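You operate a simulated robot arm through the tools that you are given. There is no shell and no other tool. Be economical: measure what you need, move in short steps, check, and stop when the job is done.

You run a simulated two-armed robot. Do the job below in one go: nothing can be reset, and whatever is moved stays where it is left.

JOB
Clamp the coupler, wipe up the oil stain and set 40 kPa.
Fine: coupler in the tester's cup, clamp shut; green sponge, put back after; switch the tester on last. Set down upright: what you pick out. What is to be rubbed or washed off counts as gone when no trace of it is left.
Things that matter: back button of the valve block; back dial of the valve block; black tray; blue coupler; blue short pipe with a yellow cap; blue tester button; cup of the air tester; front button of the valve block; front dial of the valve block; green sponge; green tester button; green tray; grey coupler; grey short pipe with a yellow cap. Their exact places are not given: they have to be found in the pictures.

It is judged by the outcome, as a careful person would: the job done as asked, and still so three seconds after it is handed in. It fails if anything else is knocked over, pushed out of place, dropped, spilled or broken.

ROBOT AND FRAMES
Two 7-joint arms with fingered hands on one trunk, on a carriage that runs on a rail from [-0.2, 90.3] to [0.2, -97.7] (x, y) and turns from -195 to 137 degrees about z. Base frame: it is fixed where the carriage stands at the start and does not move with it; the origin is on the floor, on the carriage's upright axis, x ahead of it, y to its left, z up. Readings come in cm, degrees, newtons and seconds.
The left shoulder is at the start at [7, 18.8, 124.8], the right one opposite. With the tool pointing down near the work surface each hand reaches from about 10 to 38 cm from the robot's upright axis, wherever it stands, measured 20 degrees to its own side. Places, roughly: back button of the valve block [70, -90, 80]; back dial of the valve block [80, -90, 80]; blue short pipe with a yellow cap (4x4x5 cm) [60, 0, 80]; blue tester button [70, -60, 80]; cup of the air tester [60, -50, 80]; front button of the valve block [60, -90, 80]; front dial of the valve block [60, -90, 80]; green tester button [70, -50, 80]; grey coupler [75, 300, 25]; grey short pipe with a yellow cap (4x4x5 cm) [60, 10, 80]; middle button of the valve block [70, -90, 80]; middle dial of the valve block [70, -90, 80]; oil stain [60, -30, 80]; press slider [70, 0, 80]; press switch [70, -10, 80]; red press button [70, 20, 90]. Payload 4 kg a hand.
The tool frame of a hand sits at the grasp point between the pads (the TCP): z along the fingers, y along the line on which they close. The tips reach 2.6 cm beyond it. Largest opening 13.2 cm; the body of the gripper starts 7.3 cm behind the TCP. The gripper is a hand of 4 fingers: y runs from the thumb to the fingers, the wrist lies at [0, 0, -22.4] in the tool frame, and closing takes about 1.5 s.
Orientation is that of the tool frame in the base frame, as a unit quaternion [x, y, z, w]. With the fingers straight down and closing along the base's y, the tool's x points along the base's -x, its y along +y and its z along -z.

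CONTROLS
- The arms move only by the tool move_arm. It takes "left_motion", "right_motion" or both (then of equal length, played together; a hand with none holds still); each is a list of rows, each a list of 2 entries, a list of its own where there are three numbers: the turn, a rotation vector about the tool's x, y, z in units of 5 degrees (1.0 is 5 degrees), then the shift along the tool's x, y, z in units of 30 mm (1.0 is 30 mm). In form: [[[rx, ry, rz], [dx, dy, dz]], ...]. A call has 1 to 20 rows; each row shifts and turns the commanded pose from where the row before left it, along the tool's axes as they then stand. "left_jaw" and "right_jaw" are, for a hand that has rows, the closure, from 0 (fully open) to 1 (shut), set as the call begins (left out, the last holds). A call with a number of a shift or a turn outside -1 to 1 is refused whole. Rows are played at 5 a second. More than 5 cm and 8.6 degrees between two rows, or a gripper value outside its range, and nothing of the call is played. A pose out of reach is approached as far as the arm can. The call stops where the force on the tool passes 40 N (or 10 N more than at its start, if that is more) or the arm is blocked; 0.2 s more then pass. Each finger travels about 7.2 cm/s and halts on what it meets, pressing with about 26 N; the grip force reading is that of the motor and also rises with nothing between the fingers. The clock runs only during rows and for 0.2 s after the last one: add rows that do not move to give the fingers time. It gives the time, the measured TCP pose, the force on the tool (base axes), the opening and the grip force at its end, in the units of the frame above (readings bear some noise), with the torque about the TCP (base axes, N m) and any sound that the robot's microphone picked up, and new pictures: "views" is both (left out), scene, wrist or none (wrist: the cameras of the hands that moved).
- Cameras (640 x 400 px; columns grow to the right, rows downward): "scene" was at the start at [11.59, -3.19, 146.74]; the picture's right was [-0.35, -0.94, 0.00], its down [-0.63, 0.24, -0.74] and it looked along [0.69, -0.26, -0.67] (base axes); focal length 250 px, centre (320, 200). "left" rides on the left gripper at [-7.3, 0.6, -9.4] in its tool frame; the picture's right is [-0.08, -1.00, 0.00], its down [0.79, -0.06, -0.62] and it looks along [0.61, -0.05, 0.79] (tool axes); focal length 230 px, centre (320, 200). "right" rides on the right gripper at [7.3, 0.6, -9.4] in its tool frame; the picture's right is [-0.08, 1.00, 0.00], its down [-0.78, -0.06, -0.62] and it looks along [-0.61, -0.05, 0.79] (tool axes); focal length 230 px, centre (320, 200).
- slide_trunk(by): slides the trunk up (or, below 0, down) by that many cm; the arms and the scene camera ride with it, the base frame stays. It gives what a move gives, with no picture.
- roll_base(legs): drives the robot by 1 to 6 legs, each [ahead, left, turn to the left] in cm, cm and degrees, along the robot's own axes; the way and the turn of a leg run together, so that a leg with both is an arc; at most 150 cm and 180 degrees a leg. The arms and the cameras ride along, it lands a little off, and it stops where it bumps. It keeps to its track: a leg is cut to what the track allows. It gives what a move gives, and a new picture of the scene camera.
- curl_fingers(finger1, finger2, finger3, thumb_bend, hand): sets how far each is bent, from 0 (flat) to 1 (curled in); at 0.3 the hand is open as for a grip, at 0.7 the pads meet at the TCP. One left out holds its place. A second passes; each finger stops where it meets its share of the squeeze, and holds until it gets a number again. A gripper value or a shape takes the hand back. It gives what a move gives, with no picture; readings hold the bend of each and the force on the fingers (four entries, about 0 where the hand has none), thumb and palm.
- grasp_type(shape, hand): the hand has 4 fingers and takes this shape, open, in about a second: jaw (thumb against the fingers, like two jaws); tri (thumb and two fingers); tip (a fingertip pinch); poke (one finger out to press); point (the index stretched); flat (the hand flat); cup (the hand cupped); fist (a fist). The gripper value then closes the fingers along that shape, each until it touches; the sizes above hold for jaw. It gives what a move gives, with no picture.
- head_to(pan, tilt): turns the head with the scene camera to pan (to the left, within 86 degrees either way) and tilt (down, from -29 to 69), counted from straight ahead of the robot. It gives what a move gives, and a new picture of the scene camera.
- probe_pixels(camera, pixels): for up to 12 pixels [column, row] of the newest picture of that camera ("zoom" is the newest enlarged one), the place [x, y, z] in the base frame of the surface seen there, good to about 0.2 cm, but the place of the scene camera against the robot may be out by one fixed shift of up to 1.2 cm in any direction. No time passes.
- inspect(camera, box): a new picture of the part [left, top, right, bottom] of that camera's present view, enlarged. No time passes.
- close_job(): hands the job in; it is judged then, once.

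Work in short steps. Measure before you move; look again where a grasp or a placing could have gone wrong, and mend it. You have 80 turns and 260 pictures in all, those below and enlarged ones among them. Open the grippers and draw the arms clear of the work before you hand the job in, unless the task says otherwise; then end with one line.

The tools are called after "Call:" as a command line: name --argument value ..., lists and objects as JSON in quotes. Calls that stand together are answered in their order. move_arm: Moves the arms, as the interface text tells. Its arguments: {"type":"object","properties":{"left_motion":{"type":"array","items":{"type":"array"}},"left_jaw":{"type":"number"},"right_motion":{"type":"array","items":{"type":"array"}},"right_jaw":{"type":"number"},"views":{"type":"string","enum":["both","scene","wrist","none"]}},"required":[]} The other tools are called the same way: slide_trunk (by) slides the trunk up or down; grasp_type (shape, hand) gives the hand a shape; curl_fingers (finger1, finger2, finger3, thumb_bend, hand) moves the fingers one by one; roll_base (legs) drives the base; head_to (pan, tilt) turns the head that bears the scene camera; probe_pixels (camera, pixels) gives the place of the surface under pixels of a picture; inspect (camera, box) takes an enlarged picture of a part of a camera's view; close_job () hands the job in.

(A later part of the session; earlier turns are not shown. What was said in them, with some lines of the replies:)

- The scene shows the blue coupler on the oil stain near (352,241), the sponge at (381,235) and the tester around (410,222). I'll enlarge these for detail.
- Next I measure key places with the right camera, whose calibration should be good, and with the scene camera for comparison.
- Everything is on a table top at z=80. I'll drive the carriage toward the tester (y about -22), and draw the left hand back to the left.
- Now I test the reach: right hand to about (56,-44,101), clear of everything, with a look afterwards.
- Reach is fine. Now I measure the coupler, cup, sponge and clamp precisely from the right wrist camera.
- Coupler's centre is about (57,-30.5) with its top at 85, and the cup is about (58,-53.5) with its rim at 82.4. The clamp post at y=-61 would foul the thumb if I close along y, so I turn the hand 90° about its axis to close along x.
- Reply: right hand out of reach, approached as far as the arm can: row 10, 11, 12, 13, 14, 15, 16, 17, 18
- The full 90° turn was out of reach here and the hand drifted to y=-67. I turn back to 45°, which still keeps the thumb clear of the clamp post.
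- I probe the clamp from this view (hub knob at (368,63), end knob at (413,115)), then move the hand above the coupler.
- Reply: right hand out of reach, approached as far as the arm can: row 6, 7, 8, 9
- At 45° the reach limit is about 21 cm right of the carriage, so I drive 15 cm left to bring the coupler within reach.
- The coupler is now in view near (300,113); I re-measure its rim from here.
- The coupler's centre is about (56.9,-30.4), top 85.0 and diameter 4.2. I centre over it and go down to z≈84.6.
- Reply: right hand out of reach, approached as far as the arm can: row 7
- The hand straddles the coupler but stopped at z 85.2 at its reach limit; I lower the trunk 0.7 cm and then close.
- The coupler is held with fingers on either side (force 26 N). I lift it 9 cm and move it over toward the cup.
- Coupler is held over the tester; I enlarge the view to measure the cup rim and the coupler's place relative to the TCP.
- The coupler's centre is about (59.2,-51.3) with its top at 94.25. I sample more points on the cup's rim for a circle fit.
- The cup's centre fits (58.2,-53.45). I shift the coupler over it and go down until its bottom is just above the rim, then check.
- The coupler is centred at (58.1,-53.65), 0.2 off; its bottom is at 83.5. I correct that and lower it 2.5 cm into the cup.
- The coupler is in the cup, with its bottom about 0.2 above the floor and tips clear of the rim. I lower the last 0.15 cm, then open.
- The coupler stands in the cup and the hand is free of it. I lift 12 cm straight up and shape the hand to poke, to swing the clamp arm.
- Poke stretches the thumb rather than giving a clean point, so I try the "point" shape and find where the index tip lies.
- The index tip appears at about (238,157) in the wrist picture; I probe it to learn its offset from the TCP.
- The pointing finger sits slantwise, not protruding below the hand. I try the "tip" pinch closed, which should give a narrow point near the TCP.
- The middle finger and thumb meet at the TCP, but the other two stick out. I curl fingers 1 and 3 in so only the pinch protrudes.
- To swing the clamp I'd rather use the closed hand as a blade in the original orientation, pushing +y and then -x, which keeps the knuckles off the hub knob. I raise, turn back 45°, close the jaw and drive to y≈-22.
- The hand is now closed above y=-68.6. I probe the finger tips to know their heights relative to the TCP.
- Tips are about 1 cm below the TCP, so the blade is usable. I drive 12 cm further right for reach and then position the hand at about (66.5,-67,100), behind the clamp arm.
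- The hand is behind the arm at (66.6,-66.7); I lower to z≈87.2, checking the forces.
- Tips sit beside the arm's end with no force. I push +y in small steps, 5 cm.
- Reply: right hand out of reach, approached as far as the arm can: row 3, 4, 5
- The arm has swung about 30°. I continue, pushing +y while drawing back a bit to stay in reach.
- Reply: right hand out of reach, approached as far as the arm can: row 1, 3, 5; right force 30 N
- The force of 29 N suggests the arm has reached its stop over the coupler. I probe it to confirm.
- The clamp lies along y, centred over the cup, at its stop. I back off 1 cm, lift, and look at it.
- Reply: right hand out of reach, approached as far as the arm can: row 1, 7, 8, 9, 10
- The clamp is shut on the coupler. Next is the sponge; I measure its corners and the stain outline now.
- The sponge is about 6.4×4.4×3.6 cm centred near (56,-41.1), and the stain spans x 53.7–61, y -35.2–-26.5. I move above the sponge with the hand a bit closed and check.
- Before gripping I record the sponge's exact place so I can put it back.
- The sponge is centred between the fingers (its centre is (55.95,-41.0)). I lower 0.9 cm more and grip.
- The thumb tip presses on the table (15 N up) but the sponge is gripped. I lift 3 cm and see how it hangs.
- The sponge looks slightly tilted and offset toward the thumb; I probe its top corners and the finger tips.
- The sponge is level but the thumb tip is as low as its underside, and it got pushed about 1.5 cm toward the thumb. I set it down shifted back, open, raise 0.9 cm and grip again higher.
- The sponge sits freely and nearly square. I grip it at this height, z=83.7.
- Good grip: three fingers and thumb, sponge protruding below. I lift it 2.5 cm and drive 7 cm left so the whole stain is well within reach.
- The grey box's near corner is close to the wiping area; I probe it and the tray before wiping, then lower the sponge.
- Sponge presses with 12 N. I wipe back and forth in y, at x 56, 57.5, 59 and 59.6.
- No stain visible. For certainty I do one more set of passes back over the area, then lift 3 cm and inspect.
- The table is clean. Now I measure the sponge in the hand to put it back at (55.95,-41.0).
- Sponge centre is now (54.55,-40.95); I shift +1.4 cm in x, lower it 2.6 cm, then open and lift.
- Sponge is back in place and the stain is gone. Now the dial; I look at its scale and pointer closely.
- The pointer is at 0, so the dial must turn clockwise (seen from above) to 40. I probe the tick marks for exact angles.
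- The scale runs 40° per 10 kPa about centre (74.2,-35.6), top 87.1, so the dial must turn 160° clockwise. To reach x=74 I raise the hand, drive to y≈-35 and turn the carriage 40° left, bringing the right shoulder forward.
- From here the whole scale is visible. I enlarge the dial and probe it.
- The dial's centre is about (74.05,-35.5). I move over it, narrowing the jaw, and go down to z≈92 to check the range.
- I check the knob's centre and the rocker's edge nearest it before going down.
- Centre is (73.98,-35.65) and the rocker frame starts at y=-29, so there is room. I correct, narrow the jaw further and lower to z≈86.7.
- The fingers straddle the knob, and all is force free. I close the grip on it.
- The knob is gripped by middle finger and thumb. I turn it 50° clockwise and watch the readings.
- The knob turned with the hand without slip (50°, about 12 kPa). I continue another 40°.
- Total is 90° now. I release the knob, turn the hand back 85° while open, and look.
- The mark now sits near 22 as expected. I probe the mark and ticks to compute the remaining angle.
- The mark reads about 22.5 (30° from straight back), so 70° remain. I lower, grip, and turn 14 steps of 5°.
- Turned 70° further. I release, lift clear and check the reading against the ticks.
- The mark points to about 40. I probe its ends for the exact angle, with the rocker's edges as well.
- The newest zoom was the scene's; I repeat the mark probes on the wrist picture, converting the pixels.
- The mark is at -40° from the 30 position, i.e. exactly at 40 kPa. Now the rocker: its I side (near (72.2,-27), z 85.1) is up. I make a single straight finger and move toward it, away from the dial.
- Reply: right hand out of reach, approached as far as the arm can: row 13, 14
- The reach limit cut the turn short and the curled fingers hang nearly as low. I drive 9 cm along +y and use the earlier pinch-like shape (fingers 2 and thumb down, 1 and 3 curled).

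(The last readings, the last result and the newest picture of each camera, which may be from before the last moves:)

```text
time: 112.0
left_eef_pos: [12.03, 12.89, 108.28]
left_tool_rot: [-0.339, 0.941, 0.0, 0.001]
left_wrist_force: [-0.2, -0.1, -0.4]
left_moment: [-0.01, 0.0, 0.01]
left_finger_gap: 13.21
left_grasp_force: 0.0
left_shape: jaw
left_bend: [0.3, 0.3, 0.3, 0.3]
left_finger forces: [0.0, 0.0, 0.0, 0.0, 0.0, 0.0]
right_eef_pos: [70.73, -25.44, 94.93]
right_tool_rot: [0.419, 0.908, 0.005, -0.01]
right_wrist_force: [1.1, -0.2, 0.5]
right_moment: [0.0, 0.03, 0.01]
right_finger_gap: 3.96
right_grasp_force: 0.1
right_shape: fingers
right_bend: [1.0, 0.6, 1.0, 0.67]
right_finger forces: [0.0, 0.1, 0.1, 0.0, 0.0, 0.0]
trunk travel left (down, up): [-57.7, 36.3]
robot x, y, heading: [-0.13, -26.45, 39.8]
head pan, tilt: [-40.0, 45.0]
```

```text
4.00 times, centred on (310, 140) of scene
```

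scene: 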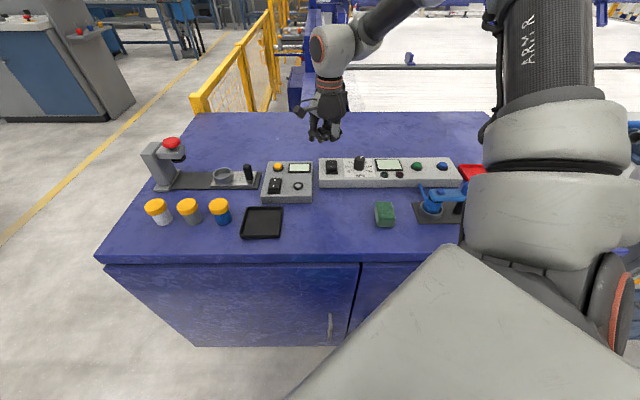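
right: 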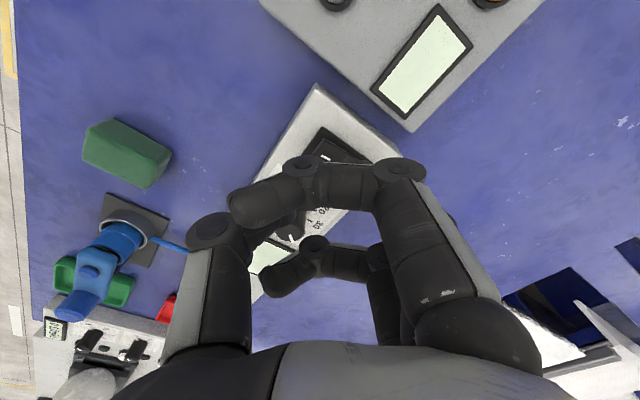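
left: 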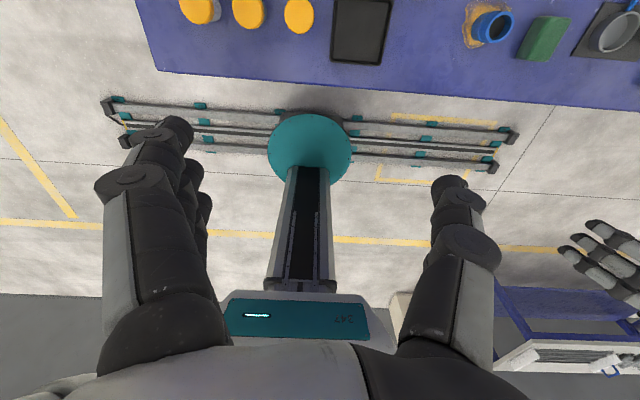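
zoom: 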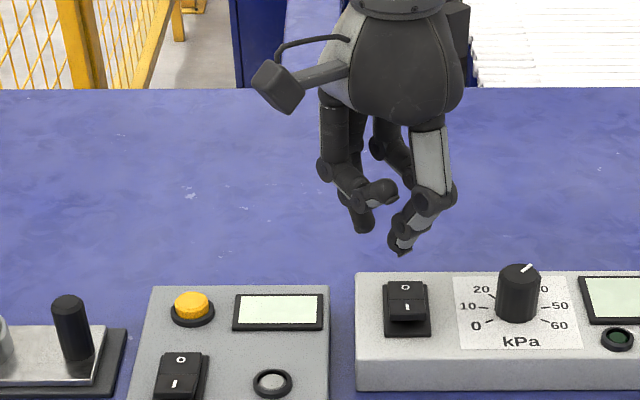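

The thumb tip is now the lowest point, at (400,247) in the enlarged picture. I probe it and the rocker with the same camera, so any camera shift cancels.

Call:
probe_pixels --camera "zoom" --pixels '[[399, 249], [392, 243], [408, 240], [360, 228], [406, 305], [405, 290], [390, 298], [422, 298], [406, 318], [517, 300]]'

Call:
inspect --camera "scene" --box '[310, 120, 350, 180]'

```text
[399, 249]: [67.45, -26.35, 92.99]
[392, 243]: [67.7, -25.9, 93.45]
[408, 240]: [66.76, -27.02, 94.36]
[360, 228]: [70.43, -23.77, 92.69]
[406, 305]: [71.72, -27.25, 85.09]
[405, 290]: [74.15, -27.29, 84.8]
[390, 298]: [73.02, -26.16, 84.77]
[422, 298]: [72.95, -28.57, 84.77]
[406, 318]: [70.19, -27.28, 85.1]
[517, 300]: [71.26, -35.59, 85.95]
```

```text
6.67 times, centred on (330, 150) of scene
```

zoom: 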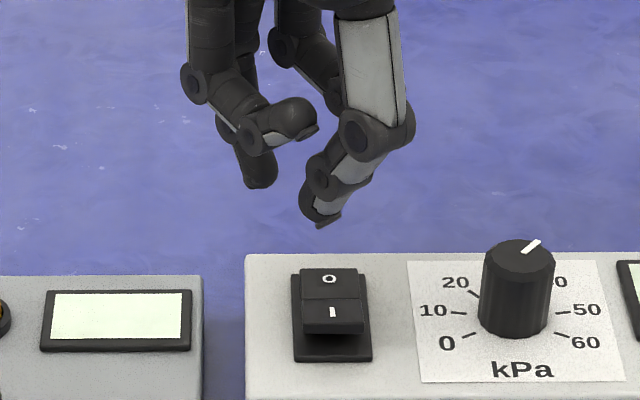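

I curl finger 2 as well so only the thumb sticks out, shift the thumb tip over the I side, and lower to about 2 cm above it.

Call:
curl_fingers --hand "right" --finger2 1

Call:
move_arm --right_motion '[[[0, 0, 0], [-0.5, 0.32, 0]], [[0, 0, 0], [-0.49, 0.32, 0]], [[0, 0, 0], [0, 0, 0.9]], [[0, 0, 0], [0, 0, 0.9]], [[0, 0, 0], [0, 0, 0]]]'

Call:
inspect --camera "scene" --box '[290, 120, 370, 180]'

Call:
inspect --camera "right" --box '[180, 100, 440, 262]'

```text
time: 113.0
left_eef_pos: [11.91, 12.85, 108.23]
left_tool_rot: [-0.339, 0.941, 0.0, 0.001]
left_wrist_force: [0.2, -0.4, -0.4]
left_moment: [0.02, 0.04, -0.02]
left_finger_gap: 13.19
left_grasp_force: 0.0
left_shape: jaw
left_bend: [0.3, 0.3, 0.3, 0.3]
left_finger forces: [0.1, 0.1, 0.1, 0.1, 0.0, 0.1]
right_eef_pos: [70.65, -25.27, 94.89]
right_tool_rot: [0.419, 0.908, 0.003, -0.01]
right_wrist_force: [0.2, -0.2, -0.9]
right_moment: [-0.01, 0.01, -0.03]
right_finger_gap: 3.97
right_grasp_force: 0.0
right_shape: fingers
right_bend: [1.0, 1.0, 1.0, 0.67]
right_finger forces: [0.1, 0.0, 0.1, 0.0, 0.0, 0.0]
trunk travel left (down, up): [-57.7, 36.3]
robot x, y, heading: [-0.14, -26.49, 39.7]
head pan, tilt: [-40.0, 45.0]
```

```text
time: 114.2
left_eef_pos: [11.97, 12.8, 108.18]
left_tool_rot: [-0.34, 0.94, -0.001, 0.001]
left_wrist_force: [-1.0, 0.5, 0.2]
left_moment: [0.02, 0.01, 0.0]
left_finger_gap: 13.2
left_grasp_force: 0.1
left_shape: jaw
left_bend: [0.3, 0.3, 0.3, 0.3]
left_finger forces: [0.0, 0.0, 0.0, 0.0, 0.1, 0.0]
right_eef_pos: [73.96, -26.15, 89.63]
right_tool_rot: [0.42, 0.908, 0.004, -0.01]
right_wrist_force: [0.4, 1.0, 0.3]
right_moment: [-0.01, -0.01, -0.01]
right_finger_gap: 3.98
right_grasp_force: 0.1
right_shape: fingers
right_bend: [1.0, 1.0, 1.0, 0.67]
right_finger forces: [0.0, 0.1, 0.0, 0.0, 0.0, 0.0]
trunk travel left (down, up): [-57.7, 36.3]
robot x, y, heading: [0.27, -26.26, 39.7]
head pan, tilt: [-40.0, 45.0]
```

scene: 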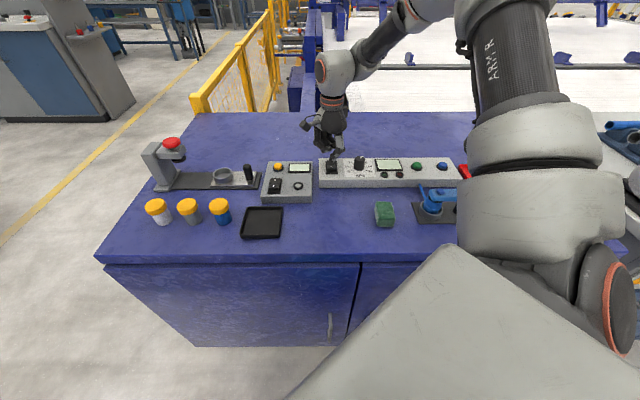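
right: 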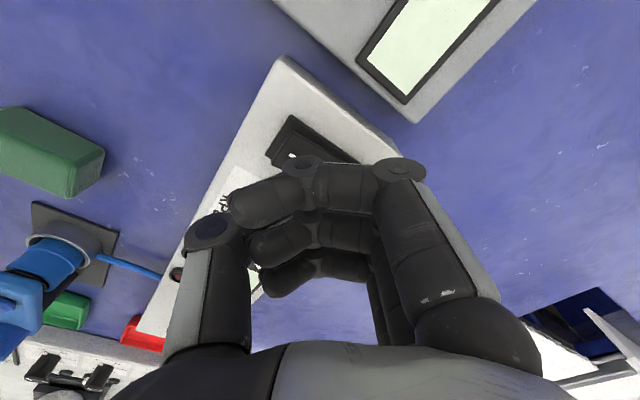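

```text
6.67 times, centred on (330, 150) of scene
```

zoom: 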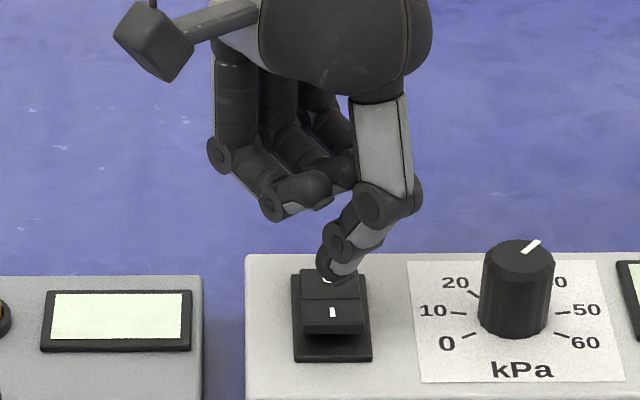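

```text
2.46 times, centred on (310, 181) of right
```

zoom: 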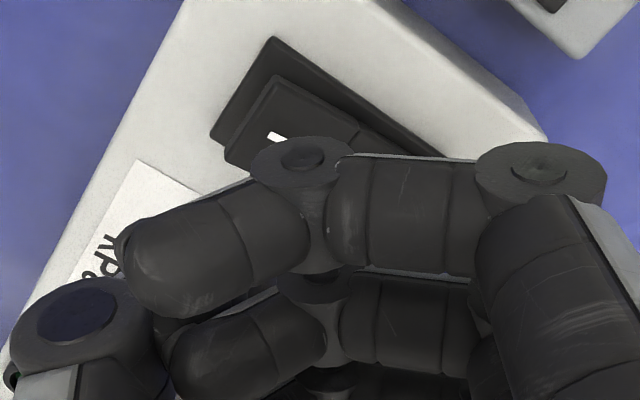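

The thumb tip hovers above the rocker. I probe the thumb tip, the curled finger's underside and the rocker I edge in the scene picture.

Call:
probe_pixels --camera "scene" --pixels '[[331.5, 161.8], [333, 160.5], [335, 161.5], [323.2, 152], [328, 151], [332, 166.8], [332, 168.8], [338, 149]]'

```text
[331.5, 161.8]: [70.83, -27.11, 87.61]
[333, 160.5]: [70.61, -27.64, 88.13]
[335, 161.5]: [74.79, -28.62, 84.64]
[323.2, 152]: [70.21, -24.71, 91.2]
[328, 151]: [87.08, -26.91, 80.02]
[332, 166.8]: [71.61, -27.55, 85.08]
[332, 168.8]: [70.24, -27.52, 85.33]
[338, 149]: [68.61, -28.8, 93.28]
```

The thumb tip (71,-27.2, z≈87.4) is above the I end of the rocker (z 85.1). I press down in small steps.

Call:
move_arm --right_motion '[[[0, 0, 0], [0, 0, 0.4]], [[0, 0, 0], [0, 0, 0.2]], [[0, 0, 0], [0, 0, 0.1]], [[0, 0, 0], [0, 0, 0.1]], [[0, 0, 0], [0, 0, 0.1]], [[0, 0, 0], [0, 0, 0]]]' --views "scene"

Call:
inspect --camera "scene" --box '[310, 130, 430, 190]'

```text
time: 115.5
left_eef_pos: [11.7, 12.74, 108.34]
left_tool_rot: [-0.339, 0.941, -0.001, 0.003]
left_wrist_force: [0.9, 0.4, -0.8]
left_moment: [-0.04, 0.03, -0.01]
left_finger_gap: 13.18
left_grasp_force: 0.0
left_shape: jaw
left_bend: [0.3, 0.3, 0.3, 0.3]
left_finger forces: [0.0, 0.0, 0.0, 0.0, 0.0, 0.0]
right_eef_pos: [73.86, -26.28, 87.42]
right_tool_rot: [0.419, 0.908, 0.007, -0.007]
right_wrist_force: [-5.5, -5.3, 33.6]
right_moment: [-0.65, 0.46, -0.03]
right_finger_gap: 3.85
right_grasp_force: 17.1
right_shape: fingers
right_bend: [1.0, 1.0, 1.0, 0.71]
right_finger forces: [0.1, 0.0, 0.0, 0.1, 34.6, 0.1]
trunk travel left (down, up): [-57.7, 36.3]
robot x, y, heading: [-0.02, -26.29, 39.3]
head pan, tilt: [-40.0, 45.0]
stopped in row 6 (right hand): the force on the tool passed its limit at 42 N (the readings are from after the stop); the commanded pose is now the measured one
```

scene: 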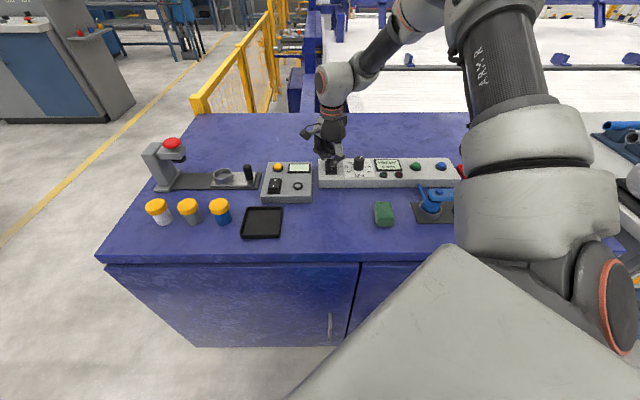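

```text
5.33 times, centred on (370, 160) of scene
```

zoom: 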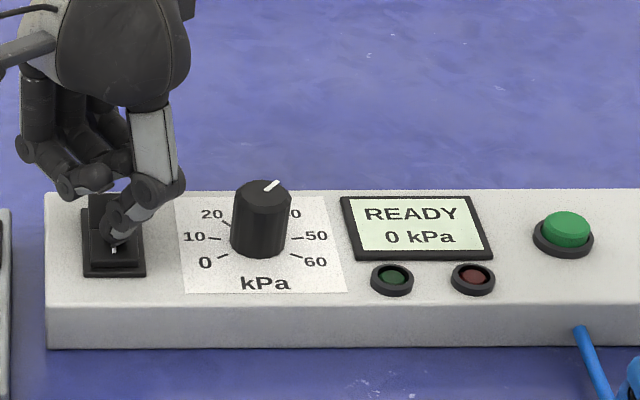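

The display reads "READY 0 kPa": the tester is on. I lift the hand away and check that it stays on.

Call:
move_arm --right_motion '[[[0, 0, 0], [0, 0, -0.5]], [[0, 0, 0], [0, 0, -1]], [[0, 0, 0], [0, 0, -1]], [[0, 0, 0], [0, 0, -1]], [[0, 0, 0], [0, 0, -1]], [[0, 0, -1], [0.5, -0.5, -0.5]], [[0, 0, -1], [0.5, -0.5, 0]], [[0, 0, -1], [0.5, -0.5, 0]], [[0, 0, -1], [0, -0.8, 0]], [[0, 0, 0], [0, -0.8, 0]], [[0, 0, 0], [0, -0.8, 0]], [[0, 0, 0], [0, 0, 0]]]'

Call:
grasp_type --hand "right" --shape "jaw"

Call:
inspect --camera "scene" --box '[310, 130, 470, 230]'

Call:
inspect --camera "scene" --box '[320, 145, 400, 195]'

```text
time: 118.1
left_eef_pos: [12.04, 12.84, 108.28]
left_tool_rot: [-0.34, 0.941, 0.0, 0.0]
left_wrist_force: [0.1, -0.8, 0.2]
left_moment: [0.01, 0.04, 0.0]
left_finger_gap: 13.18
left_grasp_force: 0.0
left_shape: jaw
left_bend: [0.3, 0.3, 0.3, 0.3]
left_finger forces: [0.1, 0.0, 0.1, 0.1, 0.1, 0.1]
right_eef_pos: [64.21, -32.89, 101.92]
right_tool_rot: [0.256, 0.967, 0.006, -0.009]
right_wrist_force: [-0.1, 0.5, -0.3]
right_moment: [-0.02, 0.0, -0.03]
right_finger_gap: 3.96
right_grasp_force: 0.0
right_shape: fingers
right_bend: [1.0, 1.0, 1.0, 0.67]
right_finger forces: [0.0, 0.0, 0.0, 0.0, 0.0, 0.0]
trunk travel left (down, up): [-57.7, 36.3]
robot x, y, heading: [0.19, -25.86, 39.5]
head pan, tilt: [-40.0, 45.0]
```

scene: 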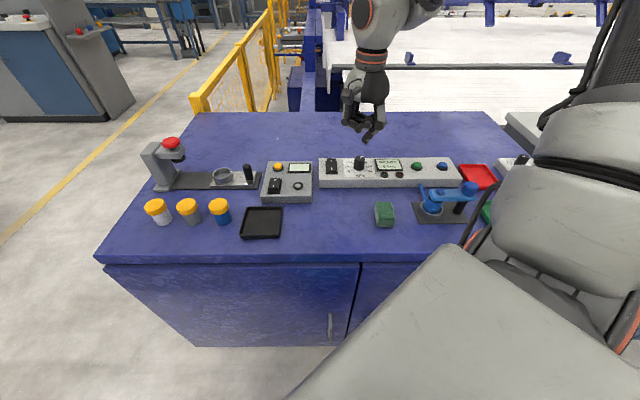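
right: 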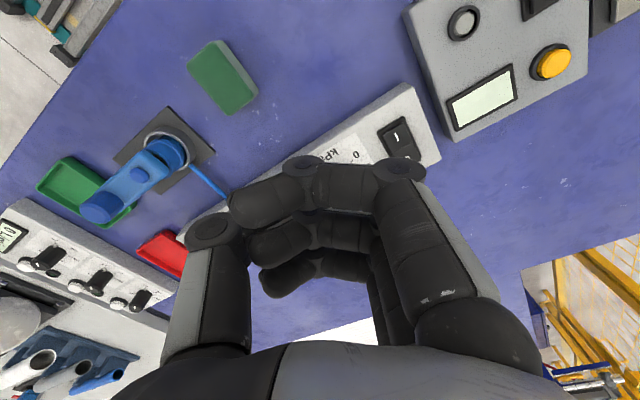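

```text
time: 119.0
left_eef_pos: [12.12, 12.69, 108.23]
left_tool_rot: [-0.339, 0.941, 0.0, 0.001]
left_wrist_force: [-0.4, -1.1, -0.2]
left_moment: [-0.01, 0.01, 0.01]
left_finger_gap: 13.2
left_grasp_force: 0.1
left_shape: jaw
left_bend: [0.3, 0.3, 0.3, 0.3]
left_finger forces: [0.1, 0.0, 0.0, 0.0, 0.1, 0.1]
right_eef_pos: [64.06, -32.89, 101.88]
right_tool_rot: [0.255, 0.967, 0.006, -0.007]
right_wrist_force: [0.5, -0.2, 0.5]
right_moment: [0.0, -0.03, 0.04]
right_finger_gap: 13.17
right_grasp_force: 0.1
right_shape: jaw
right_bend: [0.3, 0.3, 0.3, 0.3]
right_finger forces: [0.0, 0.0, 0.0, 0.0, 0.0, 0.0]
trunk travel left (down, up): [-57.7, 36.3]
robot x, y, heading: [0.08, -26.03, 40.0]
head pan, tilt: [-40.0, 45.0]
```

```text
4.00 times, centred on (390, 180) of scene
```

zoom: 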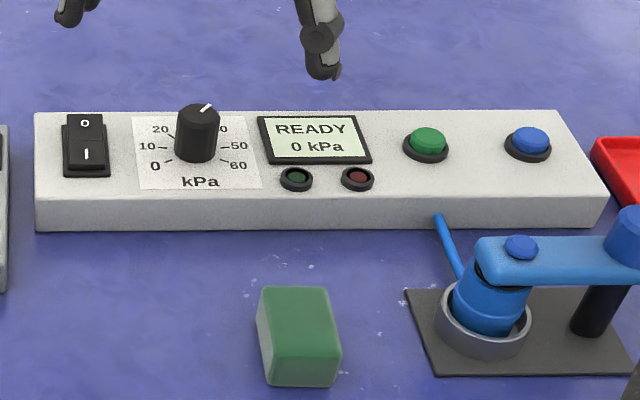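

```text
8.00 times, centred on (360, 170) of scene
```

zoom: 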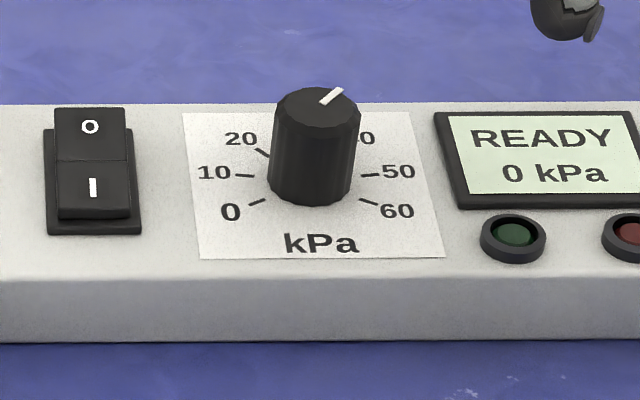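

The rocker is latched on I, the dial is at 40, the sponge and clamp are in place. I draw the hand back clear of the table and take a last look.

Call:
move_arm --right_motion '[[[0, 0, 0], [0.6, -0.4, -0.6]], [[0, 0, 0], [0.8, -0.48, 0]], [[0, 0, 0], [0.8, -0.48, 0]], [[0, 0, 0], [0.8, -0.48, 0]], [[0, 0, 0], [0.8, -0.48, 0]], [[0, 0, 0], [0.8, -0.48, 0]], [[0, 0, 0], [0, 0, 0]]]' --right_jaw 0 --views "scene"

Call:
inspect --camera "scene" --box '[290, 140, 490, 265]'

```text
time: 120.6
left_eef_pos: [12.07, 12.77, 108.24]
left_tool_rot: [-0.34, 0.941, 0.0, 0.0]
left_wrist_force: [-0.2, -0.3, 0.1]
left_moment: [-0.01, 0.02, -0.02]
left_finger_gap: 13.18
left_grasp_force: 0.1
left_shape: jaw
left_bend: [0.3, 0.3, 0.3, 0.3]
left_finger forces: [0.0, 0.0, 0.0, 0.1, 0.1, 0.0]
right_eef_pos: [48.11, -33.19, 103.83]
right_tool_rot: [0.256, 0.967, 0.006, -0.008]
right_wrist_force: [0.4, -0.1, -0.2]
right_moment: [0.02, 0.02, 0.0]
right_finger_gap: 13.19
right_grasp_force: 0.1
right_shape: jaw
right_bend: [0.3, 0.3, 0.3, 0.3]
right_finger forces: [0.0, 0.0, 0.1, 0.1, 0.0, 0.0]
trunk travel left (down, up): [-57.7, 36.3]
robot x, y, heading: [0.28, -26.09, 39.7]
head pan, tilt: [-40.0, 45.0]
```

scene: 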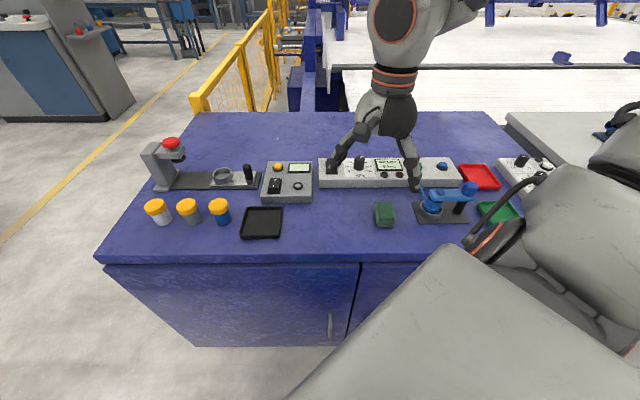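

```text
3.20 times, centred on (390, 202) of scene
```

zoom: 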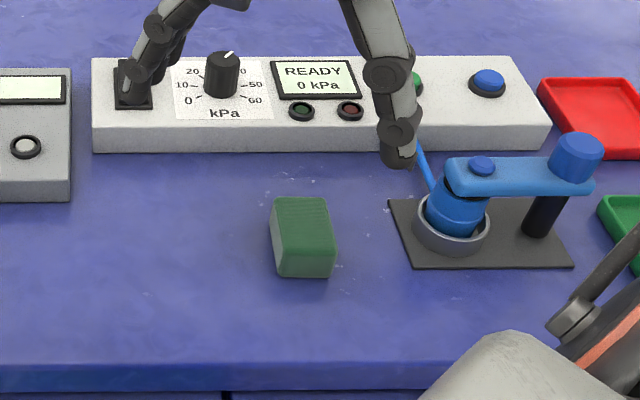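

Everything is in place: coupler clamped, stain gone, sponge back, dial at 40, tester on, and the hand is open and 20 cm above the table. I hand the job in.

Call:
close_job

```text
The job is handed in.
```

The blue coupler is clamped upright in the tester's cup, the oil stain is wiped off with no trace visible, and the green sponge is back in its place. The dial is set to 40 kPa, and the tester was switched on last; its display reads "READY 0 kPa".
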